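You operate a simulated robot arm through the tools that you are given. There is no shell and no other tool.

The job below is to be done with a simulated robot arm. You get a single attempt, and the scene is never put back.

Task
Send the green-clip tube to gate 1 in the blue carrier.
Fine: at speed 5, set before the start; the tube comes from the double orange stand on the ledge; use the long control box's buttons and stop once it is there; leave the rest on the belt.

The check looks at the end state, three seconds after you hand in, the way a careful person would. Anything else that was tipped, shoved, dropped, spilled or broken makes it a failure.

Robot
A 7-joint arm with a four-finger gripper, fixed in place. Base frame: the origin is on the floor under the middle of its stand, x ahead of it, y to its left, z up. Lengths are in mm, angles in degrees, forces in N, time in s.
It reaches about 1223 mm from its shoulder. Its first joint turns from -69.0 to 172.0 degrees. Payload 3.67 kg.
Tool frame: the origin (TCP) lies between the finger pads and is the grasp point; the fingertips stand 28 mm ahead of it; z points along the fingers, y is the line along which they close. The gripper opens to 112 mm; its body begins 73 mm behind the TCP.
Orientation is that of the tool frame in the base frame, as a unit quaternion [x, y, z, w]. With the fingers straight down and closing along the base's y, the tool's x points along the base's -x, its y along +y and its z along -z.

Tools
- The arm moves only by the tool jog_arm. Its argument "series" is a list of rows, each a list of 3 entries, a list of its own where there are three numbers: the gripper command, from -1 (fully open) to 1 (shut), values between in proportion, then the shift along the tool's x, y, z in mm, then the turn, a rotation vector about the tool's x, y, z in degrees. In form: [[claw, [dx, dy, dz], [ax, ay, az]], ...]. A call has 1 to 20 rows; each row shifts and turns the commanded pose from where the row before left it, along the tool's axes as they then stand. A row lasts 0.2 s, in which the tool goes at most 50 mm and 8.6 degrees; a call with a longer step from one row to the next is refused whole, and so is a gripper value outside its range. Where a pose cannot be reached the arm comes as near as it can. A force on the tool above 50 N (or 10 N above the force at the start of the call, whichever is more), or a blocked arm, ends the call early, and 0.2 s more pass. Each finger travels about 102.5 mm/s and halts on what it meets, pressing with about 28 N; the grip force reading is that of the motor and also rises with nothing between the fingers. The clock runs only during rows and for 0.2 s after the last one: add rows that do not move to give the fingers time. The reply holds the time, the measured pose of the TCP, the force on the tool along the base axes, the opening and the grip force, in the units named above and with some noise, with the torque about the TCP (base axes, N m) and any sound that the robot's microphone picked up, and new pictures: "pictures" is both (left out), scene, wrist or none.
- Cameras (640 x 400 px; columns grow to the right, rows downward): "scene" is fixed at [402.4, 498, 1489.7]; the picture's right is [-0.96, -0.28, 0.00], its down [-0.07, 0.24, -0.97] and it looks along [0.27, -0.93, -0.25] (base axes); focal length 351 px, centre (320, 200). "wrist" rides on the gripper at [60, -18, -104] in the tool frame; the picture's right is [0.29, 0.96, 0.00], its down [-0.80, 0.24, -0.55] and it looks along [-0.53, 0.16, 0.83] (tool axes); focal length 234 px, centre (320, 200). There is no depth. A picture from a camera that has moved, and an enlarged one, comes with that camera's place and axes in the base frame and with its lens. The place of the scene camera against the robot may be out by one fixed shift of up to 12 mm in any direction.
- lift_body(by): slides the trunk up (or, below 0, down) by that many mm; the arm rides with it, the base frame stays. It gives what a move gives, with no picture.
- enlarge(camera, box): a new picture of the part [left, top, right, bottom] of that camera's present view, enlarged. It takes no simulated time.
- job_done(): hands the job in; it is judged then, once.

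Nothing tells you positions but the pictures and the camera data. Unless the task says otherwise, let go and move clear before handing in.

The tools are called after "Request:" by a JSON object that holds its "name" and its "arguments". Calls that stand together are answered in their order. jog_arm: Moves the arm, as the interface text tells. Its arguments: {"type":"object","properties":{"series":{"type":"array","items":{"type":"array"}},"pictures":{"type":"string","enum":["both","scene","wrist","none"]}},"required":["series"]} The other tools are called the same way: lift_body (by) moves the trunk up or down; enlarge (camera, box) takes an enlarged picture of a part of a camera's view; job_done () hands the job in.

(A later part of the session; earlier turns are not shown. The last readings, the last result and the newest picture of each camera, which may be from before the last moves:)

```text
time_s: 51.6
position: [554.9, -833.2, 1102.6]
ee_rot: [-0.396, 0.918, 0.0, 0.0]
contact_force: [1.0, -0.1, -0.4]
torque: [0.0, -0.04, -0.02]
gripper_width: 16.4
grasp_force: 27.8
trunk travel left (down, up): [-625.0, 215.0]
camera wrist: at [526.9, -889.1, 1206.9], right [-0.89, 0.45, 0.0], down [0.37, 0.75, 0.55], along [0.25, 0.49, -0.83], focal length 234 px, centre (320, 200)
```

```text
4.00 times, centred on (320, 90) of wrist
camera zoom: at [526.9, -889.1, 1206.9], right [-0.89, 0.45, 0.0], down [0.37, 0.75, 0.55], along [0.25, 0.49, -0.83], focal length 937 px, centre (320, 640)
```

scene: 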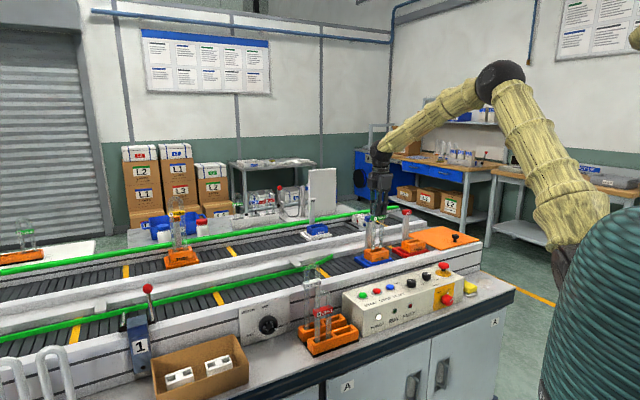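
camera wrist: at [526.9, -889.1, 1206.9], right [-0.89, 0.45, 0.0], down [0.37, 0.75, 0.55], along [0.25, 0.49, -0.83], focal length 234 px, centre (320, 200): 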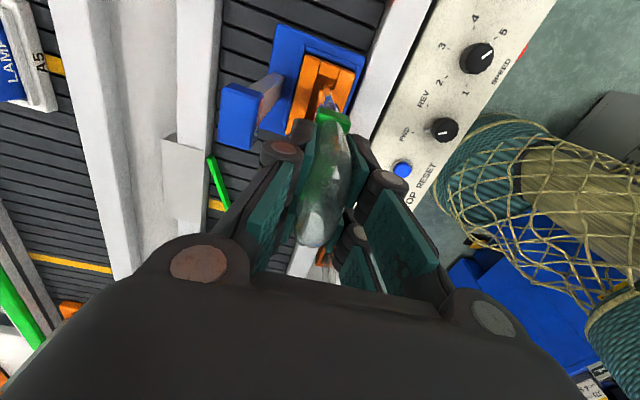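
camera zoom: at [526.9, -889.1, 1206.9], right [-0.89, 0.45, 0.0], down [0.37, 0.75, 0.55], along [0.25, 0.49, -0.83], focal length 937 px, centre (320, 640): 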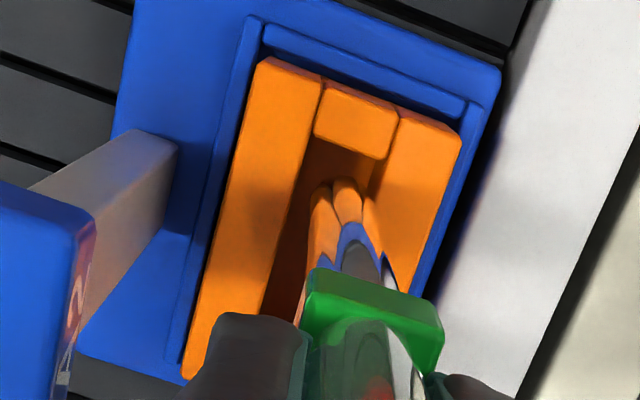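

Tube feet are about 11 mm above the slot and aligned within about 1 mm. I'll lower slowly into it, watching the force.

Request:
{"name": "jog_arm", "arguments": {"series": [[0.74, [0.5, 0, 4], [0, 0, 0]], [0.74, [0, 0, 4], [0, 0, 0]], [0.74, [0, 0, 4], [0, 0, 0]], [0.74, [0, 0, 4], [0, 0, 0]], [0.74, [0, 0, 0], [0, 0, 0]]], "pictures": "both"}}

Request:
{"name": "enlarge", "arguments": {"camera": "scene", "box": [362, 225, 412, 265]}}

Request:
{"name": "enlarge", "arguments": {"camera": "wrist", "box": [270, 40, 370, 140]}}

```text
time_s: 52.8
position: [555.6, -836.0, 1084.9]
ee_rot: [-0.395, 0.919, 0.0, 0.0]
contact_force: [0.2, -1.3, -0.9]
torque: [-0.01, 0.01, -0.01]
gripper_width: 16.6
grasp_force: 28.0
trunk travel left (down, up): [-625.0, 215.0]
camera wrist: at [526.7, -890.4, 1189.7], right [-0.89, 0.45, 0.0], down [0.37, 0.74, 0.55], along [0.25, 0.49, -0.83], focal length 234 px, centre (320, 200)
```

scene: 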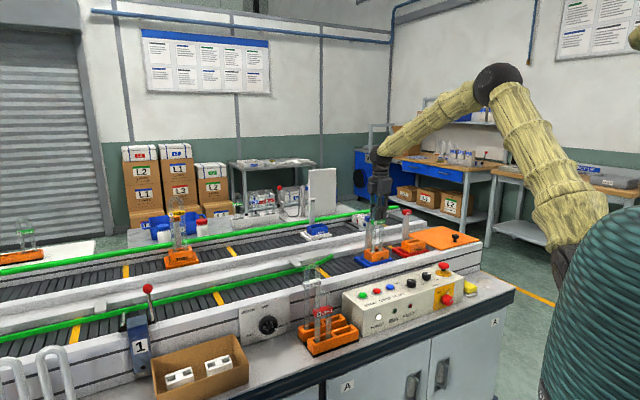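
wrist: 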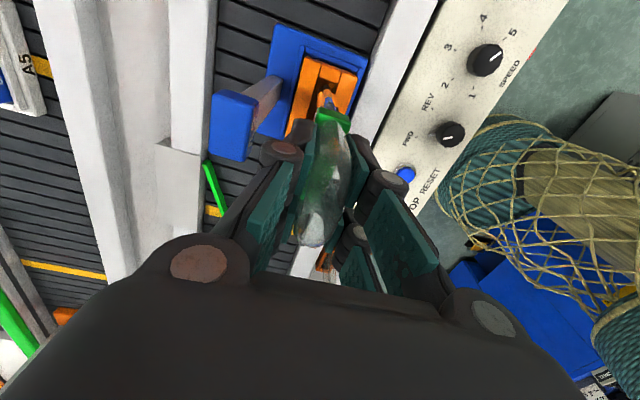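

```text
10.00 times, centred on (387, 245) of scene
camera zoom: at [402.4, 498.0, 1489.7], right [-0.96, -0.28, 0.0], down [-0.07, 0.24, -0.97], along [0.27, -0.93, -0.25], focal length 3506 px, centre (-350, -250)
```

zoom: 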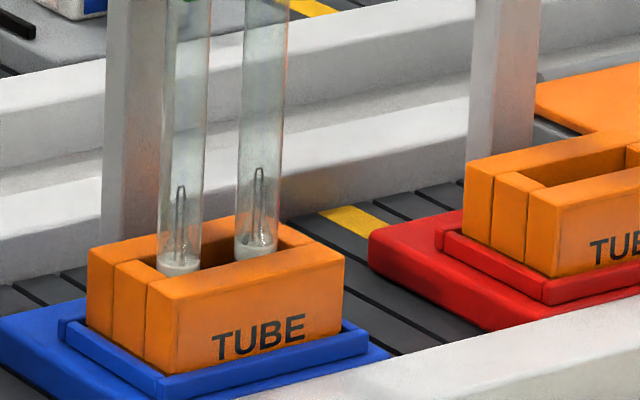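

```text
4.00 times, centred on (320, 90) of wrist
camera zoom: at [526.7, -890.4, 1189.7], right [-0.89, 0.45, 0.0], down [0.37, 0.74, 0.55], along [0.25, 0.49, -0.83], focal length 937 px, centre (320, 640)
```

zoom: 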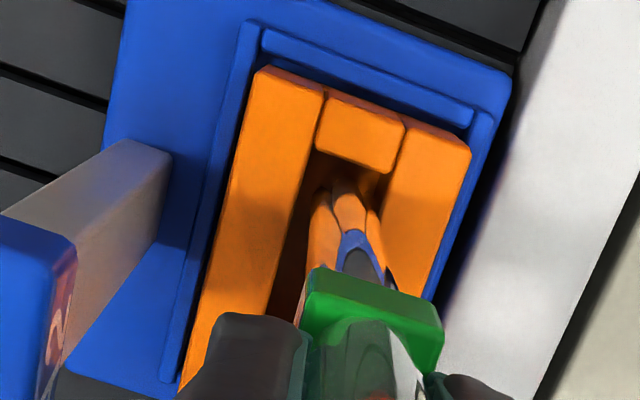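

The feet have entered the slot without any contact force. I'll keep lowering in small steps.

Request:
{"name": "jog_arm", "arguments": {"series": [[0.74, [0, 0, 4], [0, 0, 0]], [0.74, [0, 0, 4], [0, 0, 0]], [0.74, [0, 0, 4], [0, 0, 0]], [0.74, [0, 0, 4], [0, 0, 0]], [0.74, [0, 0, 0], [0, 0, 0]]], "pictures": "scene"}}

Request:
{"name": "enlarge", "arguments": {"camera": "scene", "box": [352, 205, 422, 275]}}

```text
time_s: 54.0
position: [553.7, -836.8, 1068.2]
ee_rot: [-0.396, 0.918, 0.0, 0.0]
contact_force: [0.3, 0.1, -0.7]
torque: [0.01, 0.0, 0.01]
gripper_width: 16.8
grasp_force: 28.4
trunk travel left (down, up): [-625.0, 215.0]
```

scene: 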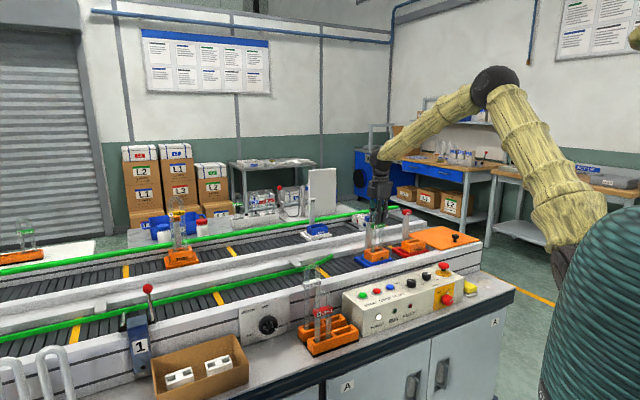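

```text
5.71 times, centred on (387, 240) of scene
camera zoom: at [402.4, 498.0, 1489.7], right [-0.96, -0.28, 0.0], down [-0.07, 0.24, -0.97], along [0.27, -0.93, -0.25], focal length 2003 px, centre (-63, -29)
```

zoom: 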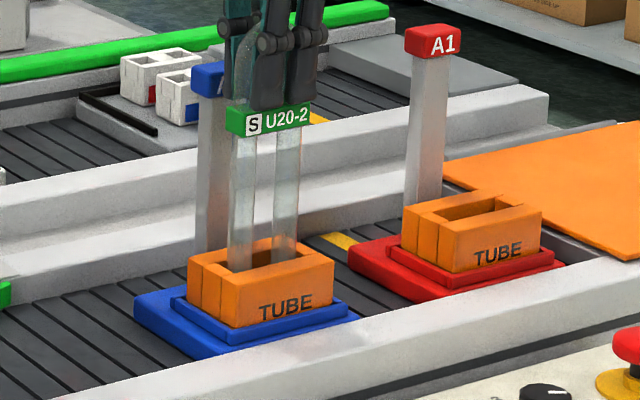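

Request:
{"name": "jog_arm", "arguments": {"series": [[0.74, [0, 0, 3], [0, 0, 0]], [0.74, [0, 0, 3], [0, 0, 0]], [0.74, [0, 0, 3], [0, 0, 0]], [0.74, [0, 0, 0], [0, 0, 0]]], "pictures": "none"}}

```text
time_s: 55.0
position: [555.0, -838.0, 1057.8]
ee_rot: [-0.396, 0.918, 0.0, 0.001]
contact_force: [0.3, -0.1, -0.9]
torque: [-0.02, 0.0, 0.01]
gripper_width: 16.9
grasp_force: 28.3
trunk travel left (down, up): [-625.0, 215.0]
```

Request:
{"name": "jog_arm", "arguments": {"series": [[0.74, [0, 0, 2], [0, 0, 0]], [0.74, [0, 0, 2], [0, 0, 0]], [0.74, [0, 0, 2], [0, 0, 0]], [0.74, [0, 0, 0], [0, 0, 0]]], "pictures": "wrist"}}

Request:
{"name": "enlarge", "arguments": {"camera": "scene", "box": [352, 205, 422, 275]}}

Request:
{"name": "enlarge", "arguments": {"camera": "wrist", "box": [230, 20, 390, 140]}}

```text
time_s: 56.0
position: [554.3, -834.5, 1054.8]
ee_rot: [-0.395, 0.919, -0.002, 0.001]
contact_force: [0.0, 0.2, 20.4]
torque: [0.04, -0.02, 0.02]
gripper_width: 17.4
grasp_force: 27.9
trunk travel left (down, up): [-625.0, 215.0]
camera wrist: at [526.2, -890.4, 1160.2], right [-0.89, 0.45, 0.0], down [0.37, 0.75, 0.55], along [0.25, 0.49, -0.83], focal length 234 px, centre (320, 200)
```

wrist: 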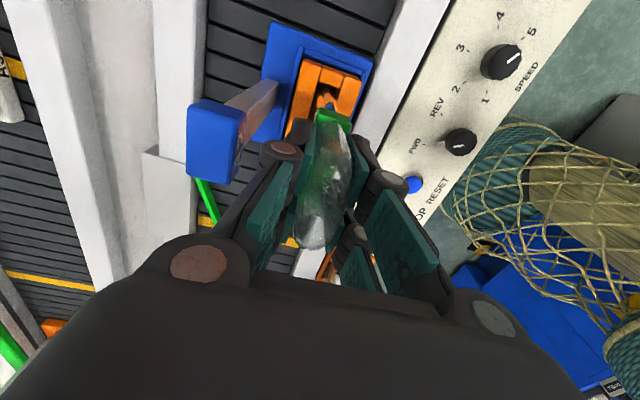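

```text
5.71 times, centred on (387, 240) of scene
camera zoom: at [402.4, 498.0, 1489.7], right [-0.96, -0.28, 0.0], down [-0.07, 0.24, -0.97], along [0.27, -0.93, -0.25], focal length 2003 px, centre (-63, -29)
```

zoom: 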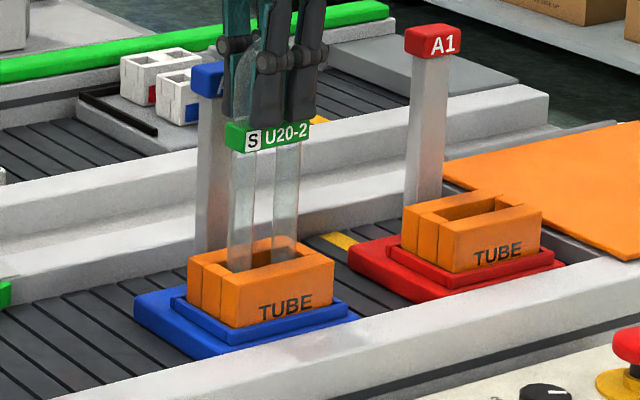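

```text
3.33 times, centred on (310, 80) of wrist
camera zoom: at [526.2, -890.4, 1160.2], right [-0.89, 0.45, 0.0], down [0.37, 0.75, 0.55], along [0.25, 0.49, -0.83], focal length 781 px, centre (353, 600)
```

zoom: 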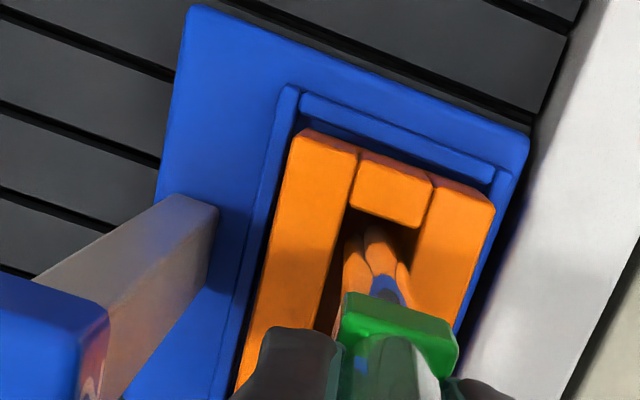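

The tube has reached the pocket floor (20 N up). I'll relieve the pressure, open the fingers a little, then rise clear.

Request:
{"name": "jog_arm", "arguments": {"series": [[0.74, [0, 0, -1.5], [0, 0, 0]], [0.65, [0, 0, 0], [0, 0, 0]], [0.5, [0, 0, 0], [0, 0, 0]], [0.35, [0, 0, 0], [0, 0, 0]], [0.35, [0, 0, 0], [0, 0, 0]]], "pictures": "both"}}

Request:
{"name": "enlarge", "arguments": {"camera": "scene", "box": [352, 195, 422, 275]}}

Request:
{"name": "enlarge", "arguments": {"camera": "wrist", "box": [180, 50, 420, 260]}}

```text
time_s: 57.2
position: [553.5, -837.3, 1052.9]
ee_rot: [-0.395, 0.919, 0.0, 0.001]
contact_force: [1.2, 0.9, 3.1]
torque: [0.04, -0.08, 0.02]
gripper_width: 36.9
grasp_force: 0.3
trunk travel left (down, up): [-625.0, 215.0]
camera wrist: at [526.4, -891.9, 1158.3], right [-0.89, 0.45, 0.0], down [0.37, 0.74, 0.55], along [0.25, 0.5, -0.83], focal length 234 px, centre (320, 200)
```

scene: 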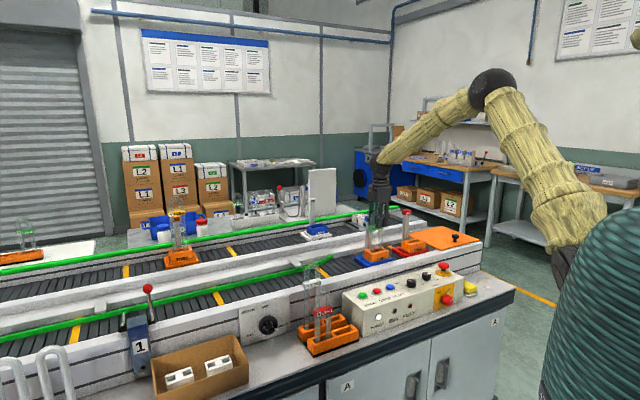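
wrist: 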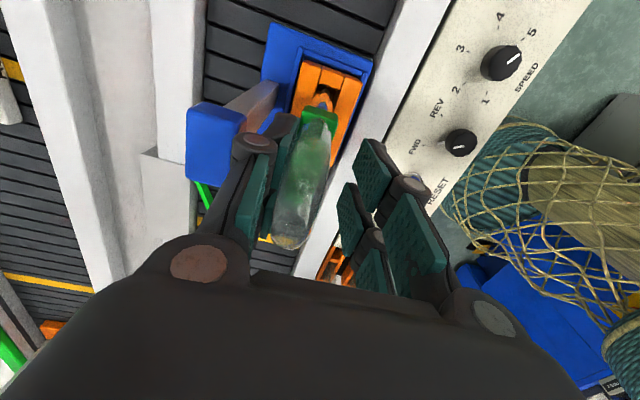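

```text
5.00 times, centred on (387, 235) of scene
camera zoom: at [402.4, 498.0, 1489.7], right [-0.96, -0.28, 0.0], down [-0.07, 0.24, -0.97], along [0.27, -0.93, -0.25], focal length 1753 px, centre (-15, 25)
```

zoom: 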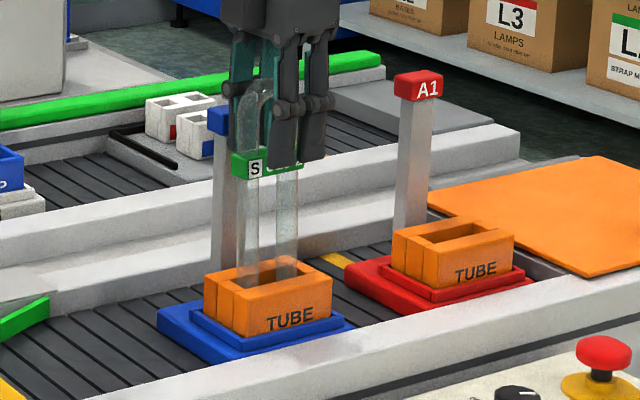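

```text
1.90 times, centred on (300, 155) of wrist
camera zoom: at [526.4, -891.9, 1158.3], right [-0.89, 0.45, 0.0], down [0.37, 0.74, 0.55], along [0.25, 0.5, -0.83], focal length 446 px, centre (358, 286)
```

zoom: 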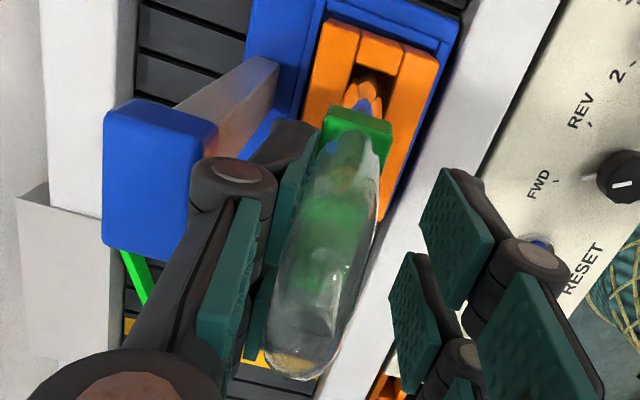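

After opening, the tube leaned toward the far finger within the slot's clearance. I'll gently re-close to straighten it, then release more carefully.

Request:
{"name": "jog_arm", "arguments": {"series": [[0.45, [0, 0, 0], [0, 0, 0]], [0.55, [0, 0, 0], [0, 0, 0]], [0.62, [0, 0, 0], [0, 0, 0]], [0.68, [0, 0, 0], [0, 0, 0]], [0.74, [0, 0, 0], [0, 0, 0]], [0.74, [0, 0, 0], [0, 0, 0]]], "pictures": "both"}}

Request:
{"name": "enlarge", "arguments": {"camera": "scene", "box": [352, 195, 422, 275]}}

Request:
{"name": "enlarge", "arguments": {"camera": "wrist", "box": [180, 50, 420, 260]}}

```text
time_s: 58.6
position: [554.3, -836.4, 1053.7]
ee_rot: [-0.395, 0.919, -0.001, 0.001]
contact_force: [-0.2, -0.6, 4.4]
torque: [-0.01, 0.02, -0.02]
gripper_width: 16.5
grasp_force: 28.0
trunk travel left (down, up): [-625.0, 215.0]
camera wrist: at [526.4, -891.9, 1158.9], right [-0.89, 0.45, 0.0], down [0.37, 0.74, 0.55], along [0.25, 0.49, -0.83], focal length 234 px, centre (320, 200)
```

scene: 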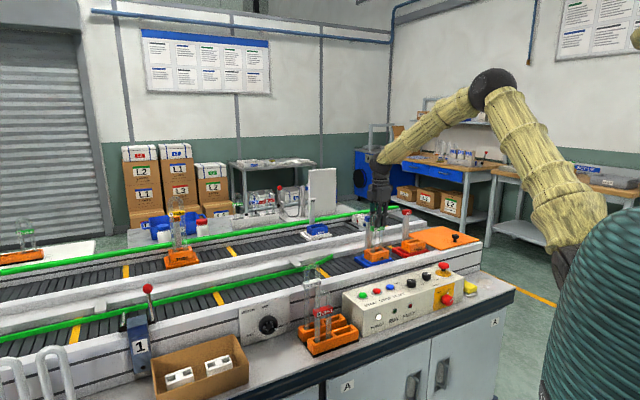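
wrist: 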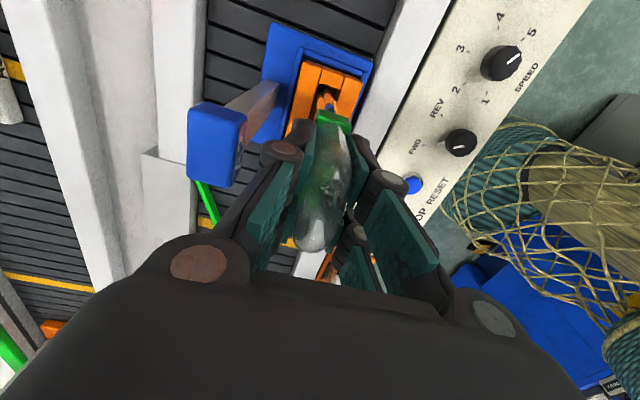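

```text
5.00 times, centred on (387, 235) of scene
camera zoom: at [402.4, 498.0, 1489.7], right [-0.96, -0.28, 0.0], down [-0.07, 0.24, -0.97], along [0.27, -0.93, -0.25], focal length 1753 px, centre (-15, 25)
```

zoom: 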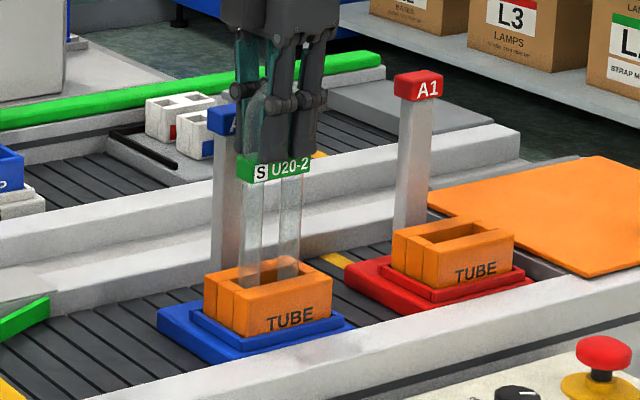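

```text
1.90 times, centred on (300, 155) of wrist
camera zoom: at [526.4, -891.9, 1158.9], right [-0.89, 0.45, 0.0], down [0.37, 0.74, 0.55], along [0.25, 0.49, -0.83], focal length 446 px, centre (358, 286)
```

zoom: 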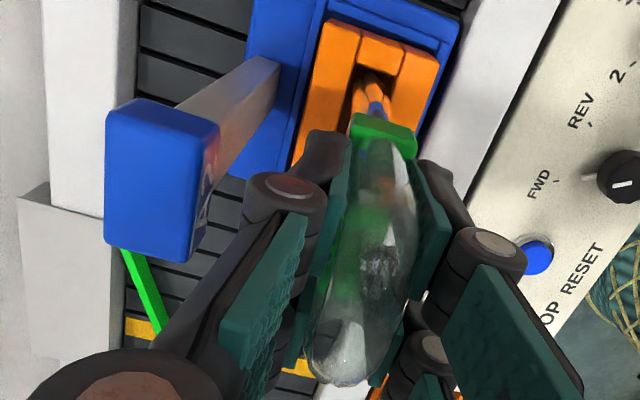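

Upright again with a light 4 N load on the floor. I'll open very slowly and watch it.

Request:
{"name": "jog_arm", "arguments": {"series": [[0.72, [0, 0, 0], [0, 0, 0]], [0.71, [0, 0, 0], [0, 0, 0]], [0.7, [0, 0, 0], [0, 0, 0]], [0.69, [0, 0, 0], [0, 0, 0]], [0.68, [0, 0, 0], [0, 0, 0]], [0.67, [0, 0, 0], [0, 0, 0]], [0.66, [0, 0, 0], [0, 0, 0]], [0.65, [0, 0, 0], [0, 0, 0]], [0.64, [0, 0, 0], [0, 0, 0]], [0.62, [0, 0, 0], [0, 0, 0]], [0.6, [0, 0, 0], [0, 0, 0]], [0.58, [0, 0, 0], [0, 0, 0]], [0.58, [0, 0, 0], [0, 0, 0]]], "pictures": "wrist"}}

Request:
{"name": "enlarge", "arguments": {"camera": "scene", "box": [352, 195, 422, 275]}}

Request:
{"name": "enlarge", "arguments": {"camera": "wrist", "box": [180, 50, 420, 260]}}

```text
time_s: 61.4
position: [553.8, -836.0, 1054.5]
ee_rot: [-0.396, 0.918, -0.001, 0.0]
contact_force: [-0.1, 0.7, 5.1]
torque: [-0.05, -0.01, -0.01]
gripper_width: 23.3
grasp_force: 0.3
trunk travel left (down, up): [-625.0, 215.0]
camera wrist: at [526.4, -891.8, 1159.0], right [-0.89, 0.45, 0.0], down [0.37, 0.74, 0.55], along [0.25, 0.49, -0.83], focal length 234 px, centre (320, 200)
```

wrist: 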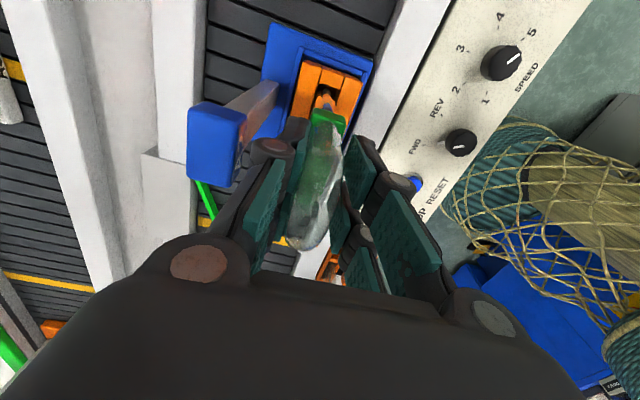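

```text
5.00 times, centred on (387, 235) of scene
camera zoom: at [402.4, 498.0, 1489.7], right [-0.96, -0.28, 0.0], down [-0.07, 0.24, -0.97], along [0.27, -0.93, -0.25], focal length 1753 px, centre (-15, 25)
```

zoom: 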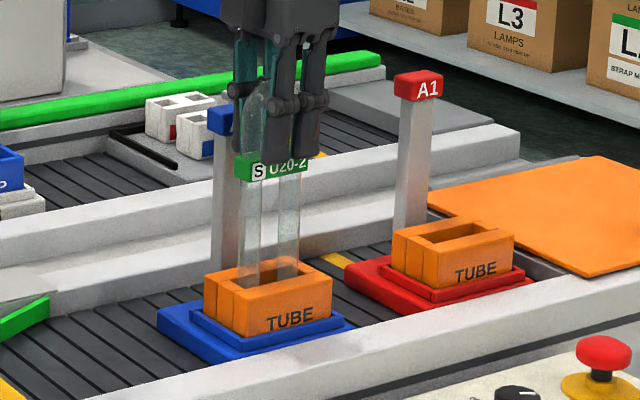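

```text
1.90 times, centred on (300, 155) of wrist
camera zoom: at [526.4, -891.8, 1159.0], right [-0.89, 0.45, 0.0], down [0.37, 0.74, 0.55], along [0.25, 0.49, -0.83], focal length 446 px, centre (358, 286)
```

zoom: 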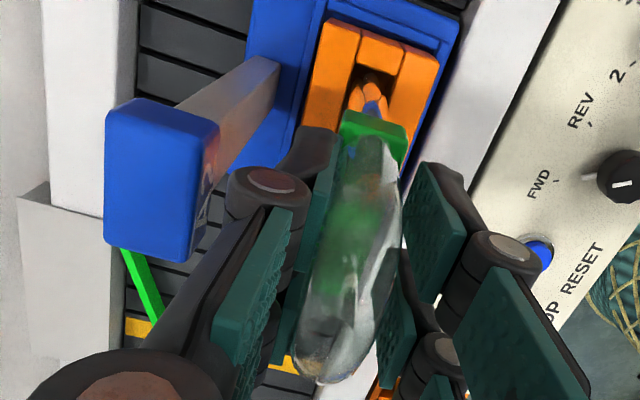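

The fingertips seem to be resting on the clip's top, which tips the tube. I'll rise 5 mm with the fingers loose, re-close to straighten it, and release slowly again.

Request:
{"name": "jog_arm", "arguments": {"series": [[0.58, [0, 0, -2.5], [0, 0, 0]], [0.58, [0, 0, -2.5], [0, 0, 0]], [0.58, [0, 0, 0], [0, 0, 0]], [0.62, [0, 0, 0], [0, 0, 0]], [0.66, [0, 0, 0], [0, 0, 0]], [0.7, [0, 0, 0], [0, 0, 0]], [0.72, [0, 0, 0], [0, 0, 0]], [0.72, [0, 0, 0], [0, 0, 0]]], "pictures": "wrist"}}

Request:
{"name": "enlarge", "arguments": {"camera": "scene", "box": [352, 195, 422, 275]}}

Request:
{"name": "enlarge", "arguments": {"camera": "wrist", "box": [180, 50, 420, 260]}}

```text
time_s: 63.2
position: [553.0, -837.3, 1057.3]
ee_rot: [-0.396, 0.918, 0.0, -0.001]
contact_force: [0.4, -0.1, -0.1]
torque: [-0.04, -0.01, 0.02]
gripper_width: 16.9
grasp_force: 27.5
trunk travel left (down, up): [-625.0, 215.0]
camera wrist: at [526.5, -892.1, 1163.2], right [-0.89, 0.45, 0.0], down [0.37, 0.74, 0.55], along [0.25, 0.49, -0.83], focal length 234 px, centre (320, 200)
```

wrist: 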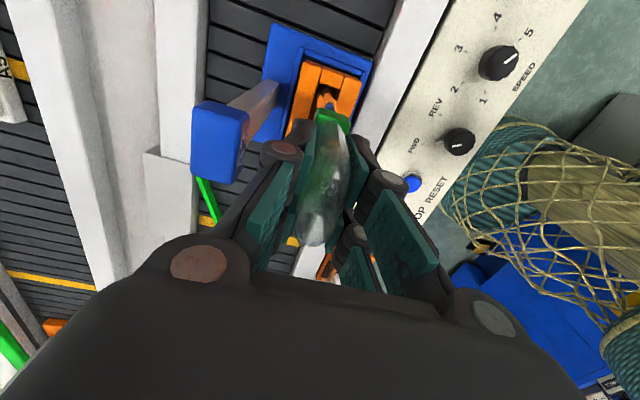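

```text
5.00 times, centred on (387, 235) of scene
camera zoom: at [402.4, 498.0, 1489.7], right [-0.96, -0.28, 0.0], down [-0.07, 0.24, -0.97], along [0.27, -0.93, -0.25], focal length 1753 px, centre (-15, 25)
```

zoom: 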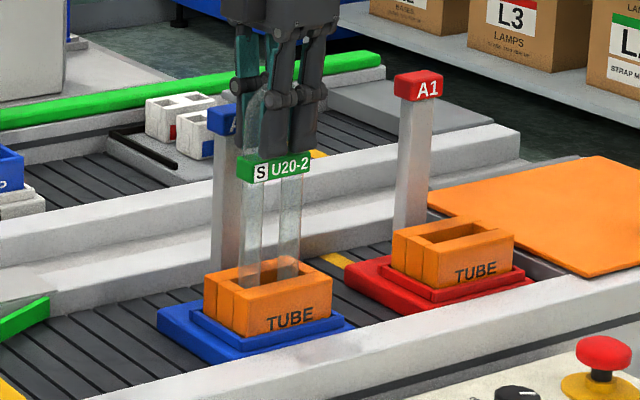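

```text
1.90 times, centred on (300, 155) of wrist
camera zoom: at [526.5, -892.1, 1163.2], right [-0.89, 0.45, 0.0], down [0.37, 0.74, 0.55], along [0.25, 0.49, -0.83], focal length 446 px, centre (358, 286)
```

zoom: 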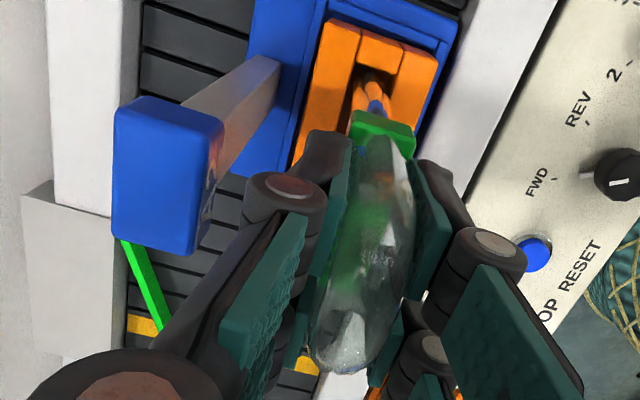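

Request:
{"name": "jog_arm", "arguments": {"series": [[0.71, [0, 0, 0], [0, 0, 0]], [0.705, [0, 0, 0], [0, 0, 0]], [0.7, [0, 0, 0], [0, 0, 0]], [0.695, [0, 0, 0], [0, 0, 0]], [0.69, [0, 0, 0], [0, 0, 0]], [0.685, [0, 0, 0], [0, 0, 0]], [0.68, [0, 0, 0], [0, 0, 0]], [0.67, [0, 0, 0], [0, 0, 0]], [0.66, [0, 0, 0], [0, 0, 0]], [0.65, [0, 0, 0], [0, 0, 0]], [0.63, [0, 0, 0], [0, 0, 0]], [0.61, [0, 0, 0], [0, 0, 0]], [0.59, [0, 0, 0], [0, 0, 0]], [0.57, [0, 0, 0], [0, 0, 0]], [0.55, [0, 0, 0], [0, 0, 0]], [0.55, [0, 0, 0], [0, 0, 0]]], "pictures": "wrist"}}

Request:
{"name": "enlarge", "arguments": {"camera": "scene", "box": [352, 195, 422, 275]}}

Request:
{"name": "enlarge", "arguments": {"camera": "wrist", "box": [180, 50, 420, 260]}}

```text
time_s: 66.6
position: [554.0, -836.3, 1059.1]
ee_rot: [-0.395, 0.918, 0.0, 0.0]
contact_force: [0.0, 0.3, 0.6]
torque: [0.01, 0.04, -0.01]
gripper_width: 25.2
grasp_force: 0.1
trunk travel left (down, up): [-625.0, 215.0]
camera wrist: at [526.4, -892.1, 1163.1], right [-0.89, 0.45, 0.0], down [0.37, 0.74, 0.55], along [0.25, 0.49, -0.83], focal length 234 px, centre (320, 200)
```

wrist: 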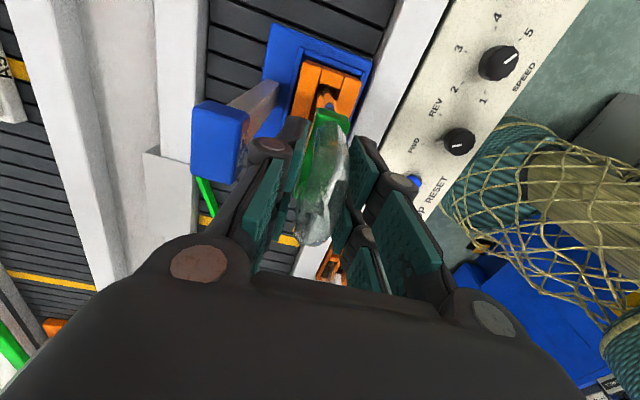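

```text
5.00 times, centred on (387, 235) of scene
camera zoom: at [402.4, 498.0, 1489.7], right [-0.96, -0.28, 0.0], down [-0.07, 0.24, -0.97], along [0.27, -0.93, -0.25], focal length 1753 px, centre (-15, 25)
```

zoom: 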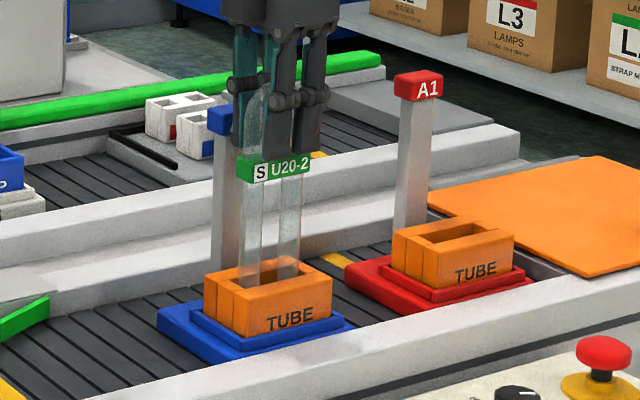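

```text
1.90 times, centred on (300, 155) of wrist
camera zoom: at [526.4, -892.1, 1163.1], right [-0.89, 0.45, 0.0], down [0.37, 0.74, 0.55], along [0.25, 0.49, -0.83], focal length 446 px, centre (358, 286)
```

zoom: 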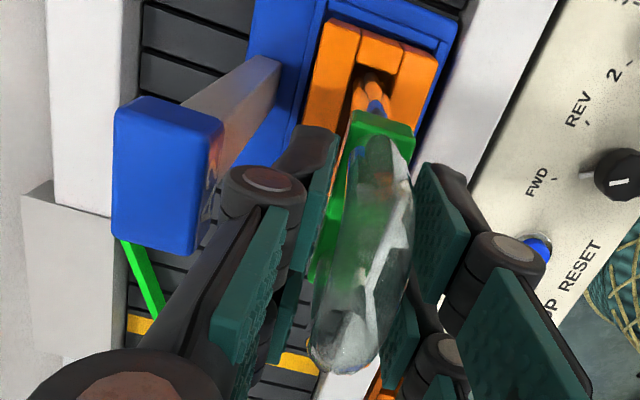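

The tube now stands upright on its own with gaps on both sides. I'll open a bit further and rise straight up.

Request:
{"name": "jog_arm", "arguments": {"series": [[0.5, [0, 0, 0], [0, 0, 0]], [0.45, [0, 0, 0], [0, 0, 0]], [0.4, [0, 0, 0], [0, 0, 0]], [0.35, [0, 0, 0], [0, 0, 0]], [0.35, [0, 0, -4], [0, 0, 0]], [0.35, [0, 0, -8], [0, 0, 0]], [0.35, [0, 0, -10], [0, 0, 0]], [0.35, [0, 0, -10], [0, 0, 0]], [0.35, [0, 0, -10], [0, 0, 0]], [0.35, [0, 0, -15], [0, 0, 0]], [0.35, [0, 0, -20], [0, 0, 0]], [0.35, [0, 0, -30], [0, 0, 0]], [0.35, [0, 0, -30], [0, 0, 0]], [0.35, [0, 0, 0], [0, 0, 0]]], "pictures": "both"}}

Request:
{"name": "enlarge", "arguments": {"camera": "scene", "box": [345, 185, 435, 275]}}

Request:
{"name": "enlarge", "arguments": {"camera": "wrist", "box": [220, 20, 420, 200]}}

```text
time_s: 69.6
position: [554.1, -837.8, 1195.6]
ee_rot: [-0.395, 0.919, 0.001, 0.001]
contact_force: [0.0, 0.2, 0.0]
torque: [-0.04, -0.02, 0.0]
gripper_width: 36.1
grasp_force: 0.1
trunk travel left (down, up): [-625.0, 215.0]
camera wrist: at [526.8, -893.8, 1299.9], right [-0.89, 0.45, 0.0], down [0.37, 0.74, 0.55], along [0.25, 0.5, -0.83], focal length 234 px, centre (320, 200)
```

scene: 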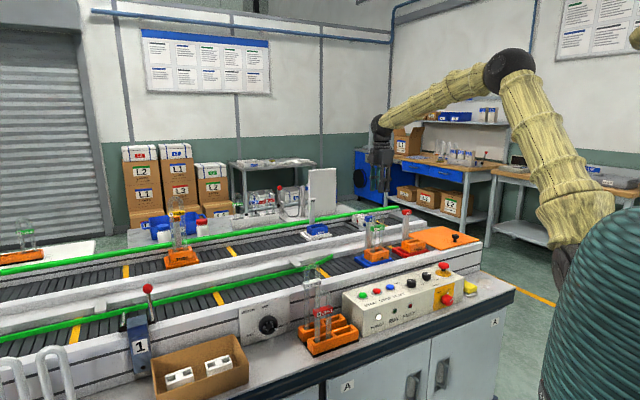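
wrist: 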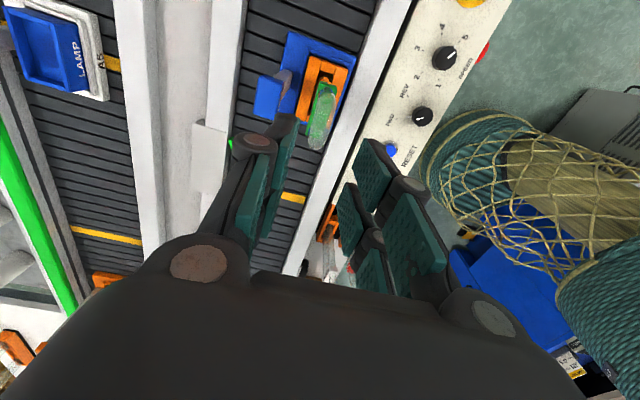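

```text
4.44 times, centred on (390, 230) of scene
camera zoom: at [402.4, 498.0, 1489.7], right [-0.96, -0.28, 0.0], down [-0.07, 0.24, -0.97], along [0.27, -0.93, -0.25], focal length 1558 px, centre (9, 67)
```

zoom: 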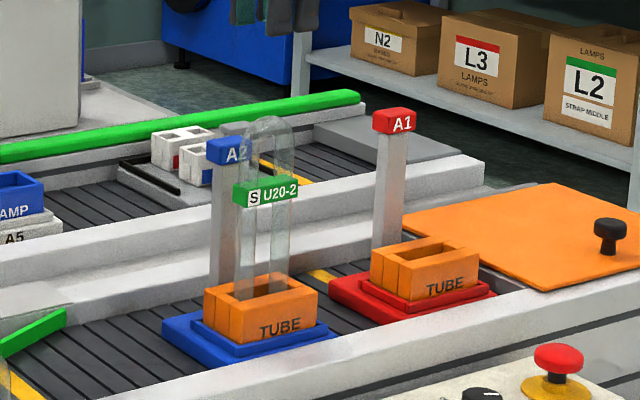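

```text
2.22 times, centred on (320, 110) of wrist
camera zoom: at [526.8, -893.8, 1299.9], right [-0.89, 0.45, 0.0], down [0.37, 0.74, 0.55], along [0.25, 0.5, -0.83], focal length 520 px, centre (320, 400)
```

zoom: 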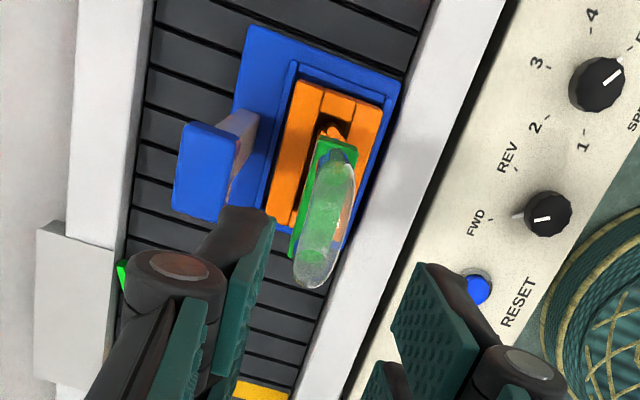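

The tube stands upright in the blue carrier. Next I'll close the gripper and move above the START button.

Request:
{"name": "jog_arm", "arguments": {"series": [[0.35, [0, 0, -10], [0, 0, 1.2]], [0.6, [-31, 27.5, 0], [0, 0, 0]], [1, [-31, 27.5, 0], [0, 0, 0]], [1, [-31, 27.5, 0], [0, 0, 0]], [1, [-31, 27.5, 0], [0, 0, 0]], [1, [-31, 27.5, 0], [0, 0, 0]], [1, [-31, 27.5, 0], [0, 0, 0]], [1, [0, 0, 40], [0, 0, 0]], [1, [0, 0, 40], [0, 0, 0]], [1, [0, 0, 40], [0, 0, 0]], [1, [0, 0, 40], [0, 0, 0]], [1, [0, 0, 40], [0, 0, 0]], [1, [0, 0, 40], [0, 0, 0]], [1, [0, 0, 20], [0, 0, 0]], [1, [0, 0, 0], [0, 0, 0]], [1, [0, 0, 0], [0, 0, 0]]], "pictures": "both"}}

Request:
{"name": "enlarge", "arguments": {"camera": "scene", "box": [335, 220, 435, 320]}}

Request:
{"name": "enlarge", "arguments": {"camera": "wrist", "box": [220, 60, 420, 240]}}

```text
time_s: 73.0
position: [568.4, -588.1, 946.1]
ee_rot: [-0.386, 0.923, 0.0, 0.0]
contact_force: [-0.2, -0.2, 0.5]
torque: [-0.01, 0.0, 0.01]
gripper_width: 0.0
grasp_force: 28.4
trunk travel left (down, up): [-625.0, 215.0]
camera wrist: at [540.0, -641.9, 1051.1], right [-0.88, 0.47, 0.0], down [0.39, 0.74, 0.55], along [0.26, 0.49, -0.83], focal length 234 px, centre (320, 200)
```

scene: 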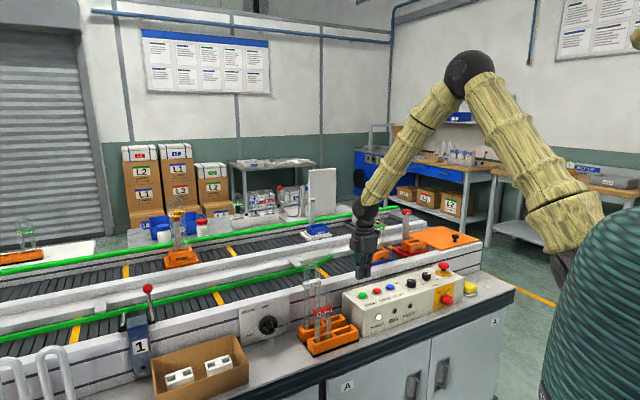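
wrist: 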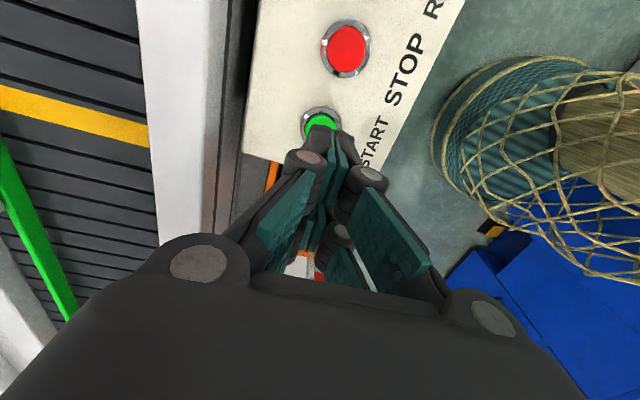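

```text
4.00 times, centred on (385, 270) of scene
camera zoom: at [402.4, 498.0, 1489.7], right [-0.96, -0.28, 0.0], down [-0.07, 0.24, -0.97], along [0.27, -0.93, -0.25], focal length 1402 px, centre (60, -80)
```

zoom: 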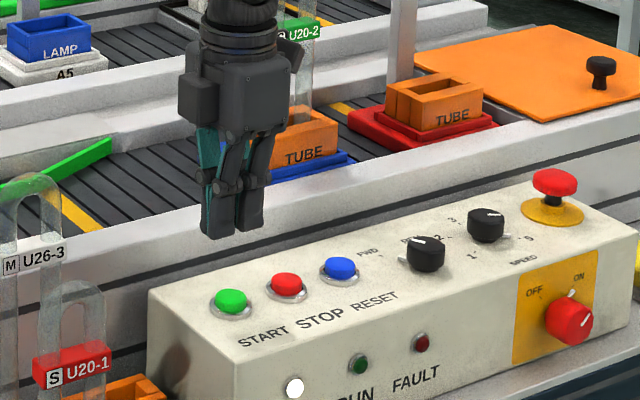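

```text
2.22 times, centred on (320, 150) of wrist
camera zoom: at [540.0, -641.9, 1051.1], right [-0.88, 0.47, 0.0], down [0.39, 0.74, 0.55], along [0.26, 0.49, -0.83], focal length 520 px, centre (320, 311)
```

zoom: 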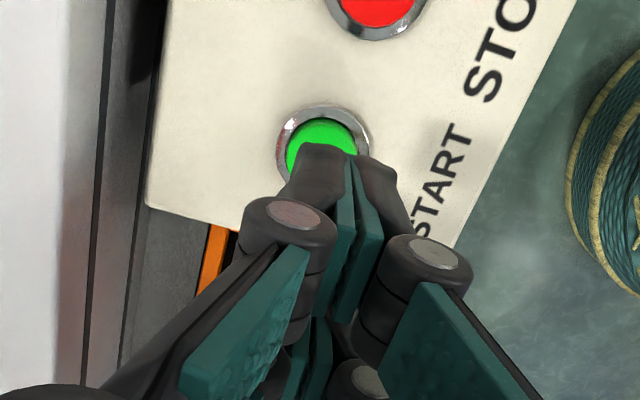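

I'm over START, needing about 3.5 mm of correction. I'll descend to just above the button.

Request:
{"name": "jog_arm", "arguments": {"series": [[1, [3.5, 0, 20], [0, 0, 0]], [1, [0, 0, 20], [0, 0, 0]], [1, [0, 0, 14], [0, 0, 0]], [1, [0, 0, 0], [0, 0, 0]], [1, [0, 0, 0], [0, 0, 0]]], "pictures": "both"}}

Request:
{"name": "enlarge", "arguments": {"camera": "scene", "box": [335, 240, 415, 330]}}

Request:
{"name": "enlarge", "arguments": {"camera": "wrist", "box": [220, 60, 420, 240]}}

```text
time_s: 74.2
position: [564.7, -590.3, 892.6]
ee_rot: [-0.386, 0.922, 0.0, 0.0]
contact_force: [0.7, 0.6, -0.3]
torque: [-0.01, 0.01, 0.0]
gripper_width: 0.0
grasp_force: 28.1
trunk travel left (down, up): [-625.0, 215.0]
camera wrist: at [537.1, -645.1, 997.2], right [-0.88, 0.47, 0.0], down [0.39, 0.74, 0.55], along [0.26, 0.49, -0.83], focal length 234 px, centre (320, 200)
```

scene: 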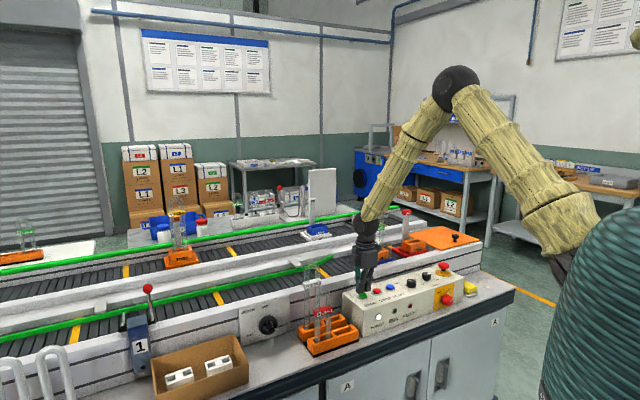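
wrist: 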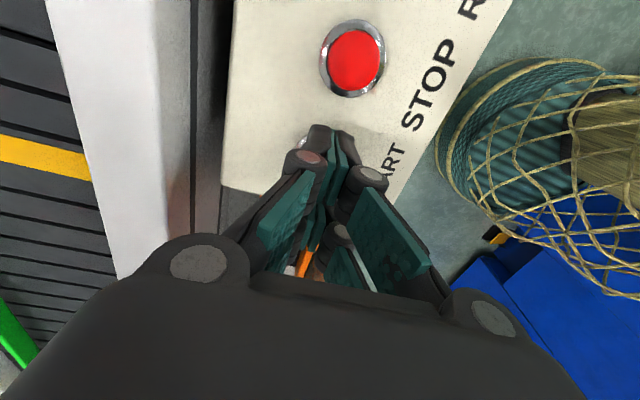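

```text
4.44 times, centred on (375, 285) of scene
camera zoom: at [402.4, 498.0, 1489.7], right [-0.96, -0.28, 0.0], down [-0.07, 0.24, -0.97], along [0.27, -0.93, -0.25], focal length 1558 px, centre (76, -178)
```

zoom: 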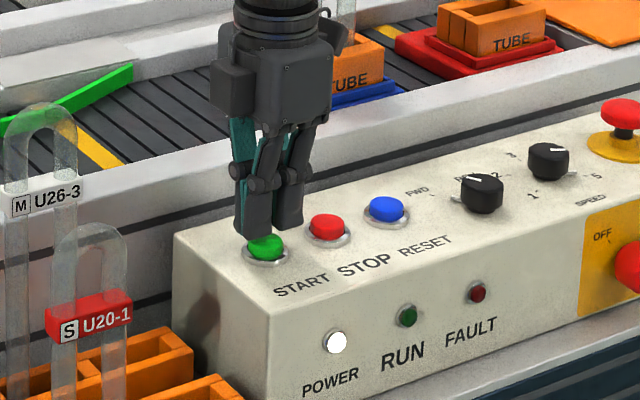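

```text
2.22 times, centred on (320, 150) of wrist
camera zoom: at [537.1, -645.1, 997.2], right [-0.88, 0.47, 0.0], down [0.39, 0.74, 0.55], along [0.26, 0.49, -0.83], focal length 520 px, centre (320, 311)
```

zoom: 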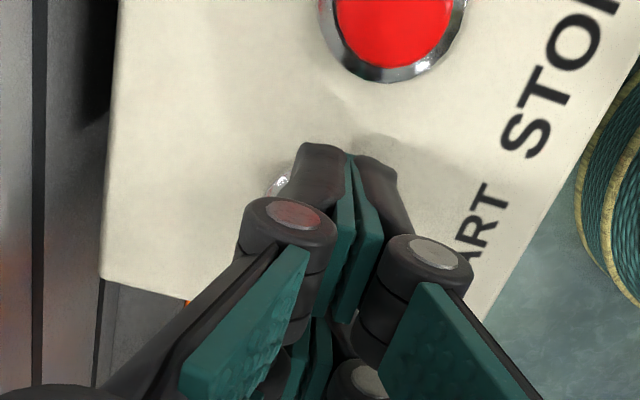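

The closed fingertips are directly over START, about 11 mm above it. Pressing now in small steps.

Request:
{"name": "jog_arm", "arguments": {"series": [[1, [0, 0, 6], [0, 0, 0]], [1, [0, 0, 4], [0, 0, 0]], [1, [0, 0, 3], [0, 0, 0]], [1, [0, 0, 3], [0, 0, 0]]], "pictures": "scene"}}

```text
time_s: 75.2
position: [565.2, -590.7, 877.3]
ee_rot: [-0.387, 0.922, -0.002, 0.001]
contact_force: [-1.1, -2.5, 16.8]
torque: [-0.01, -0.02, 0.0]
gripper_width: 6.0
grasp_force: 35.5
trunk travel left (down, up): [-625.0, 215.0]
heard: click
```

scene: 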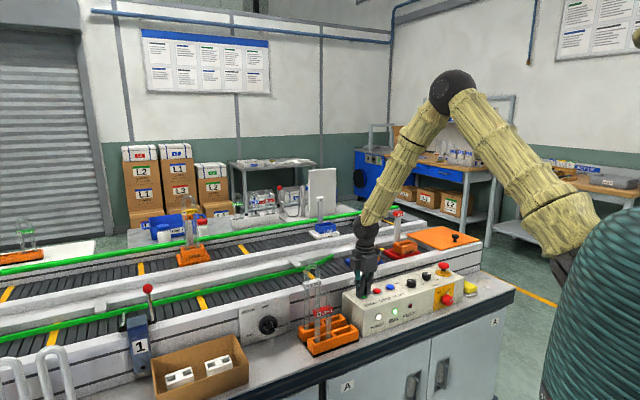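

It clicked, the RUN lamp is lit and the belts are moving. I'll lift and shift over STOP.

Request:
{"name": "jog_arm", "arguments": {"series": [[1, [0, 0, -20], [0, 0, 0]], [1, [30, 0, 0], [0, 0, 0]], [1, [30, 0, 0], [0, 0, 0]]], "pictures": "both"}}

```text
time_s: 76.0
position: [522.8, -634.9, 896.8]
ee_rot: [-0.387, 0.922, -0.001, 0.0]
contact_force: [-1.0, 0.9, -0.6]
torque: [0.02, -0.01, -0.02]
gripper_width: 0.0
grasp_force: 35.7
trunk travel left (down, up): [-625.0, 215.0]
camera wrist: at [495.2, -689.1, 1000.6], right [-0.88, 0.47, 0.0], down [0.39, 0.74, 0.55], along [0.26, 0.49, -0.83], focal length 234 px, centre (320, 200)
```

scene: 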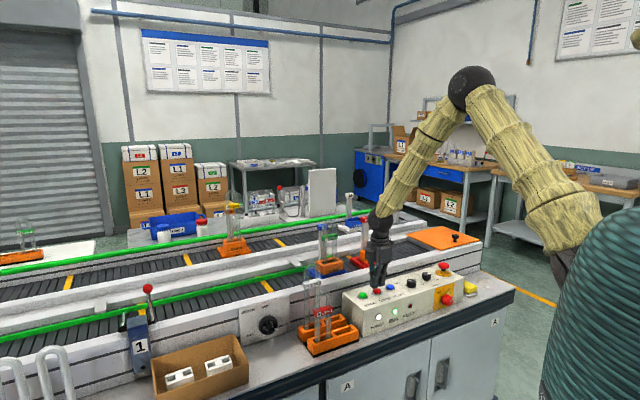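
wrist: 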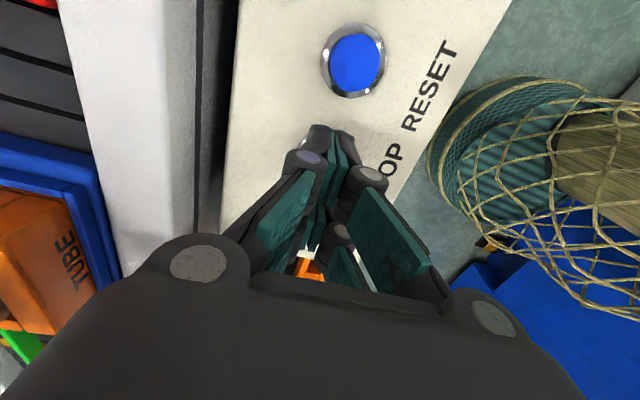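

The blue carrier is passing into the guided lane upright. I'll hold just above STOP and check progress.

Request:
{"name": "jog_arm", "arguments": {"series": [[1, [0, 0, 8], [0, 0, 0]], [1, [0, 0, 0], [0, 0, 0]], [1, [0, 0, 0], [0, 0, 0]], [1, [0, 0, 0], [0, 0, 0]]], "pictures": "scene"}}

```text
time_s: 77.0
position: [523.9, -632.9, 887.4]
ee_rot: [-0.386, 0.923, 0.0, 0.001]
contact_force: [-0.4, 0.6, -0.2]
torque: [0.02, 0.0, -0.02]
gripper_width: 0.1
grasp_force: 35.5
trunk travel left (down, up): [-625.0, 215.0]
```

scene: 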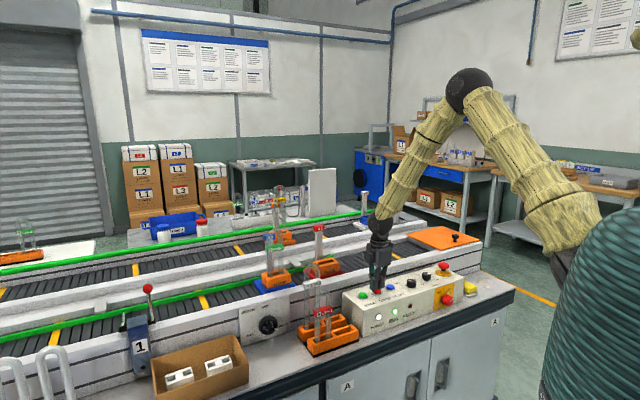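

The blue carrier is running at about 220 mm/s and has roughly 400 mm to go. I'll hold a little longer and take another look.

Request:
{"name": "jog_arm", "arguments": {"series": [[1, [0, 0, 0], [0, 0, 0]], [1, [0, 0, 0], [0, 0, 0]], [1, [0, 0, 0], [0, 0, 0]], [1, [0, 0, 0], [0, 0, 0]], [1, [0, 0, 2], [0, 0, 0]]], "pictures": "scene"}}

Request:
{"name": "enlarge", "arguments": {"camera": "scene", "box": [100, 200, 320, 360]}}

```text
time_s: 78.2
position: [524.7, -634.3, 886.5]
ee_rot: [-0.386, 0.923, 0.0, -0.001]
contact_force: [-0.6, 0.8, -1.1]
torque: [-0.03, 0.03, -0.02]
gripper_width: 0.0
grasp_force: 35.8
trunk travel left (down, up): [-625.0, 215.0]
```

scene: 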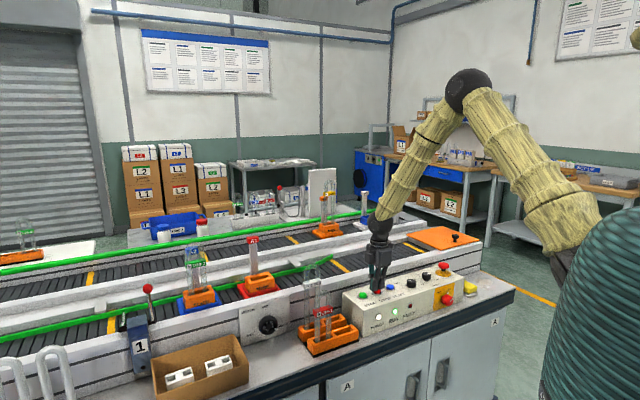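

```text
2.50 times, centred on (210, 280) of scene
camera zoom: at [402.4, 498.0, 1489.7], right [-0.96, -0.28, 0.0], down [-0.07, 0.24, -0.97], along [0.27, -0.93, -0.25], focal length 876 px, centre (595, 0)
```

zoom: 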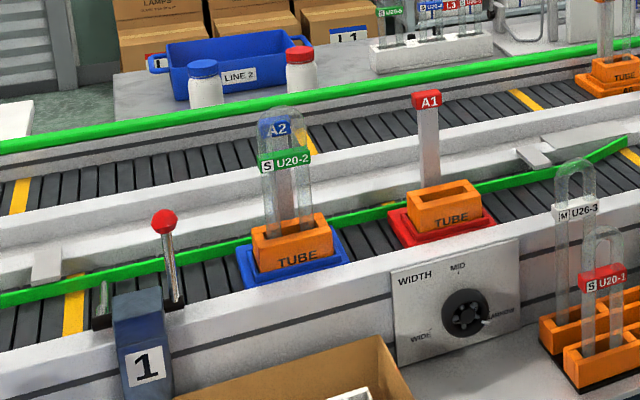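

It's at about e=492, with about 150 mm left to the gate rod, arriving near t=78.9. I'll time the STOP press for just as it arrives.

Request:
{"name": "jog_arm", "arguments": {"series": [[1, [0, 0, 0], [0, 0, 0]], [1, [0, 0, 0], [0, 0, 0]], [1, [0, 0, 0], [0, 0, 0]], [1, [0, 0, 5], [0, 0, 0]], [1, [0, 0, 7], [0, 0, 0]]], "pictures": "scene"}}

Request:
{"name": "enlarge", "arguments": {"camera": "scene", "box": [80, 220, 300, 380]}}

```text
time_s: 79.4
position: [523.6, -633.1, 876.5]
ee_rot: [-0.386, 0.923, -0.002, 0.001]
contact_force: [-0.1, -3.8, 28.3]
torque: [0.0, -0.09, -0.01]
gripper_width: 6.1
grasp_force: 35.6
trunk travel left (down, up): [-625.0, 215.0]
heard: click
```

scene: 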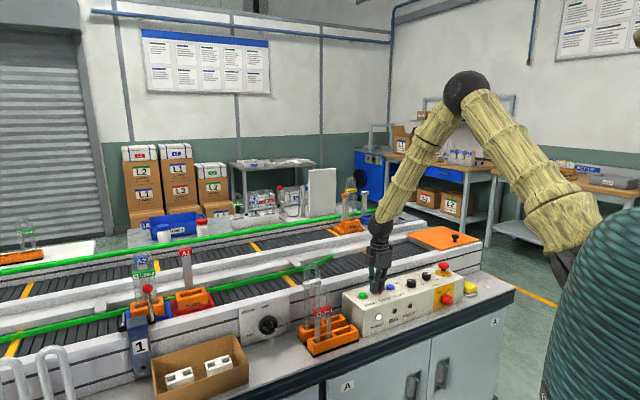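

```text
2.50 times, centred on (190, 300) of scene
camera zoom: at [402.4, 498.0, 1489.7], right [-0.96, -0.28, 0.0], down [-0.07, 0.24, -0.97], along [0.27, -0.93, -0.25], focal length 876 px, centre (645, -50)
```

zoom: 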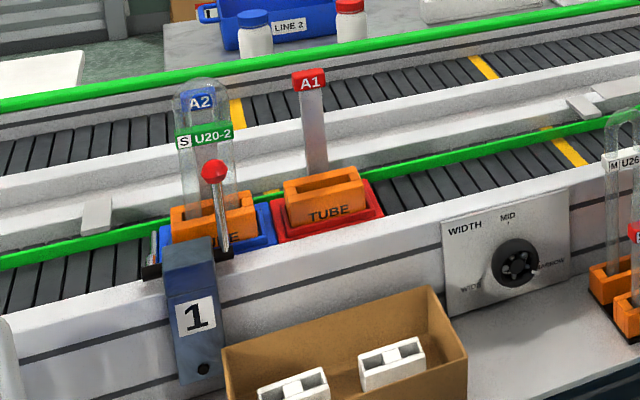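

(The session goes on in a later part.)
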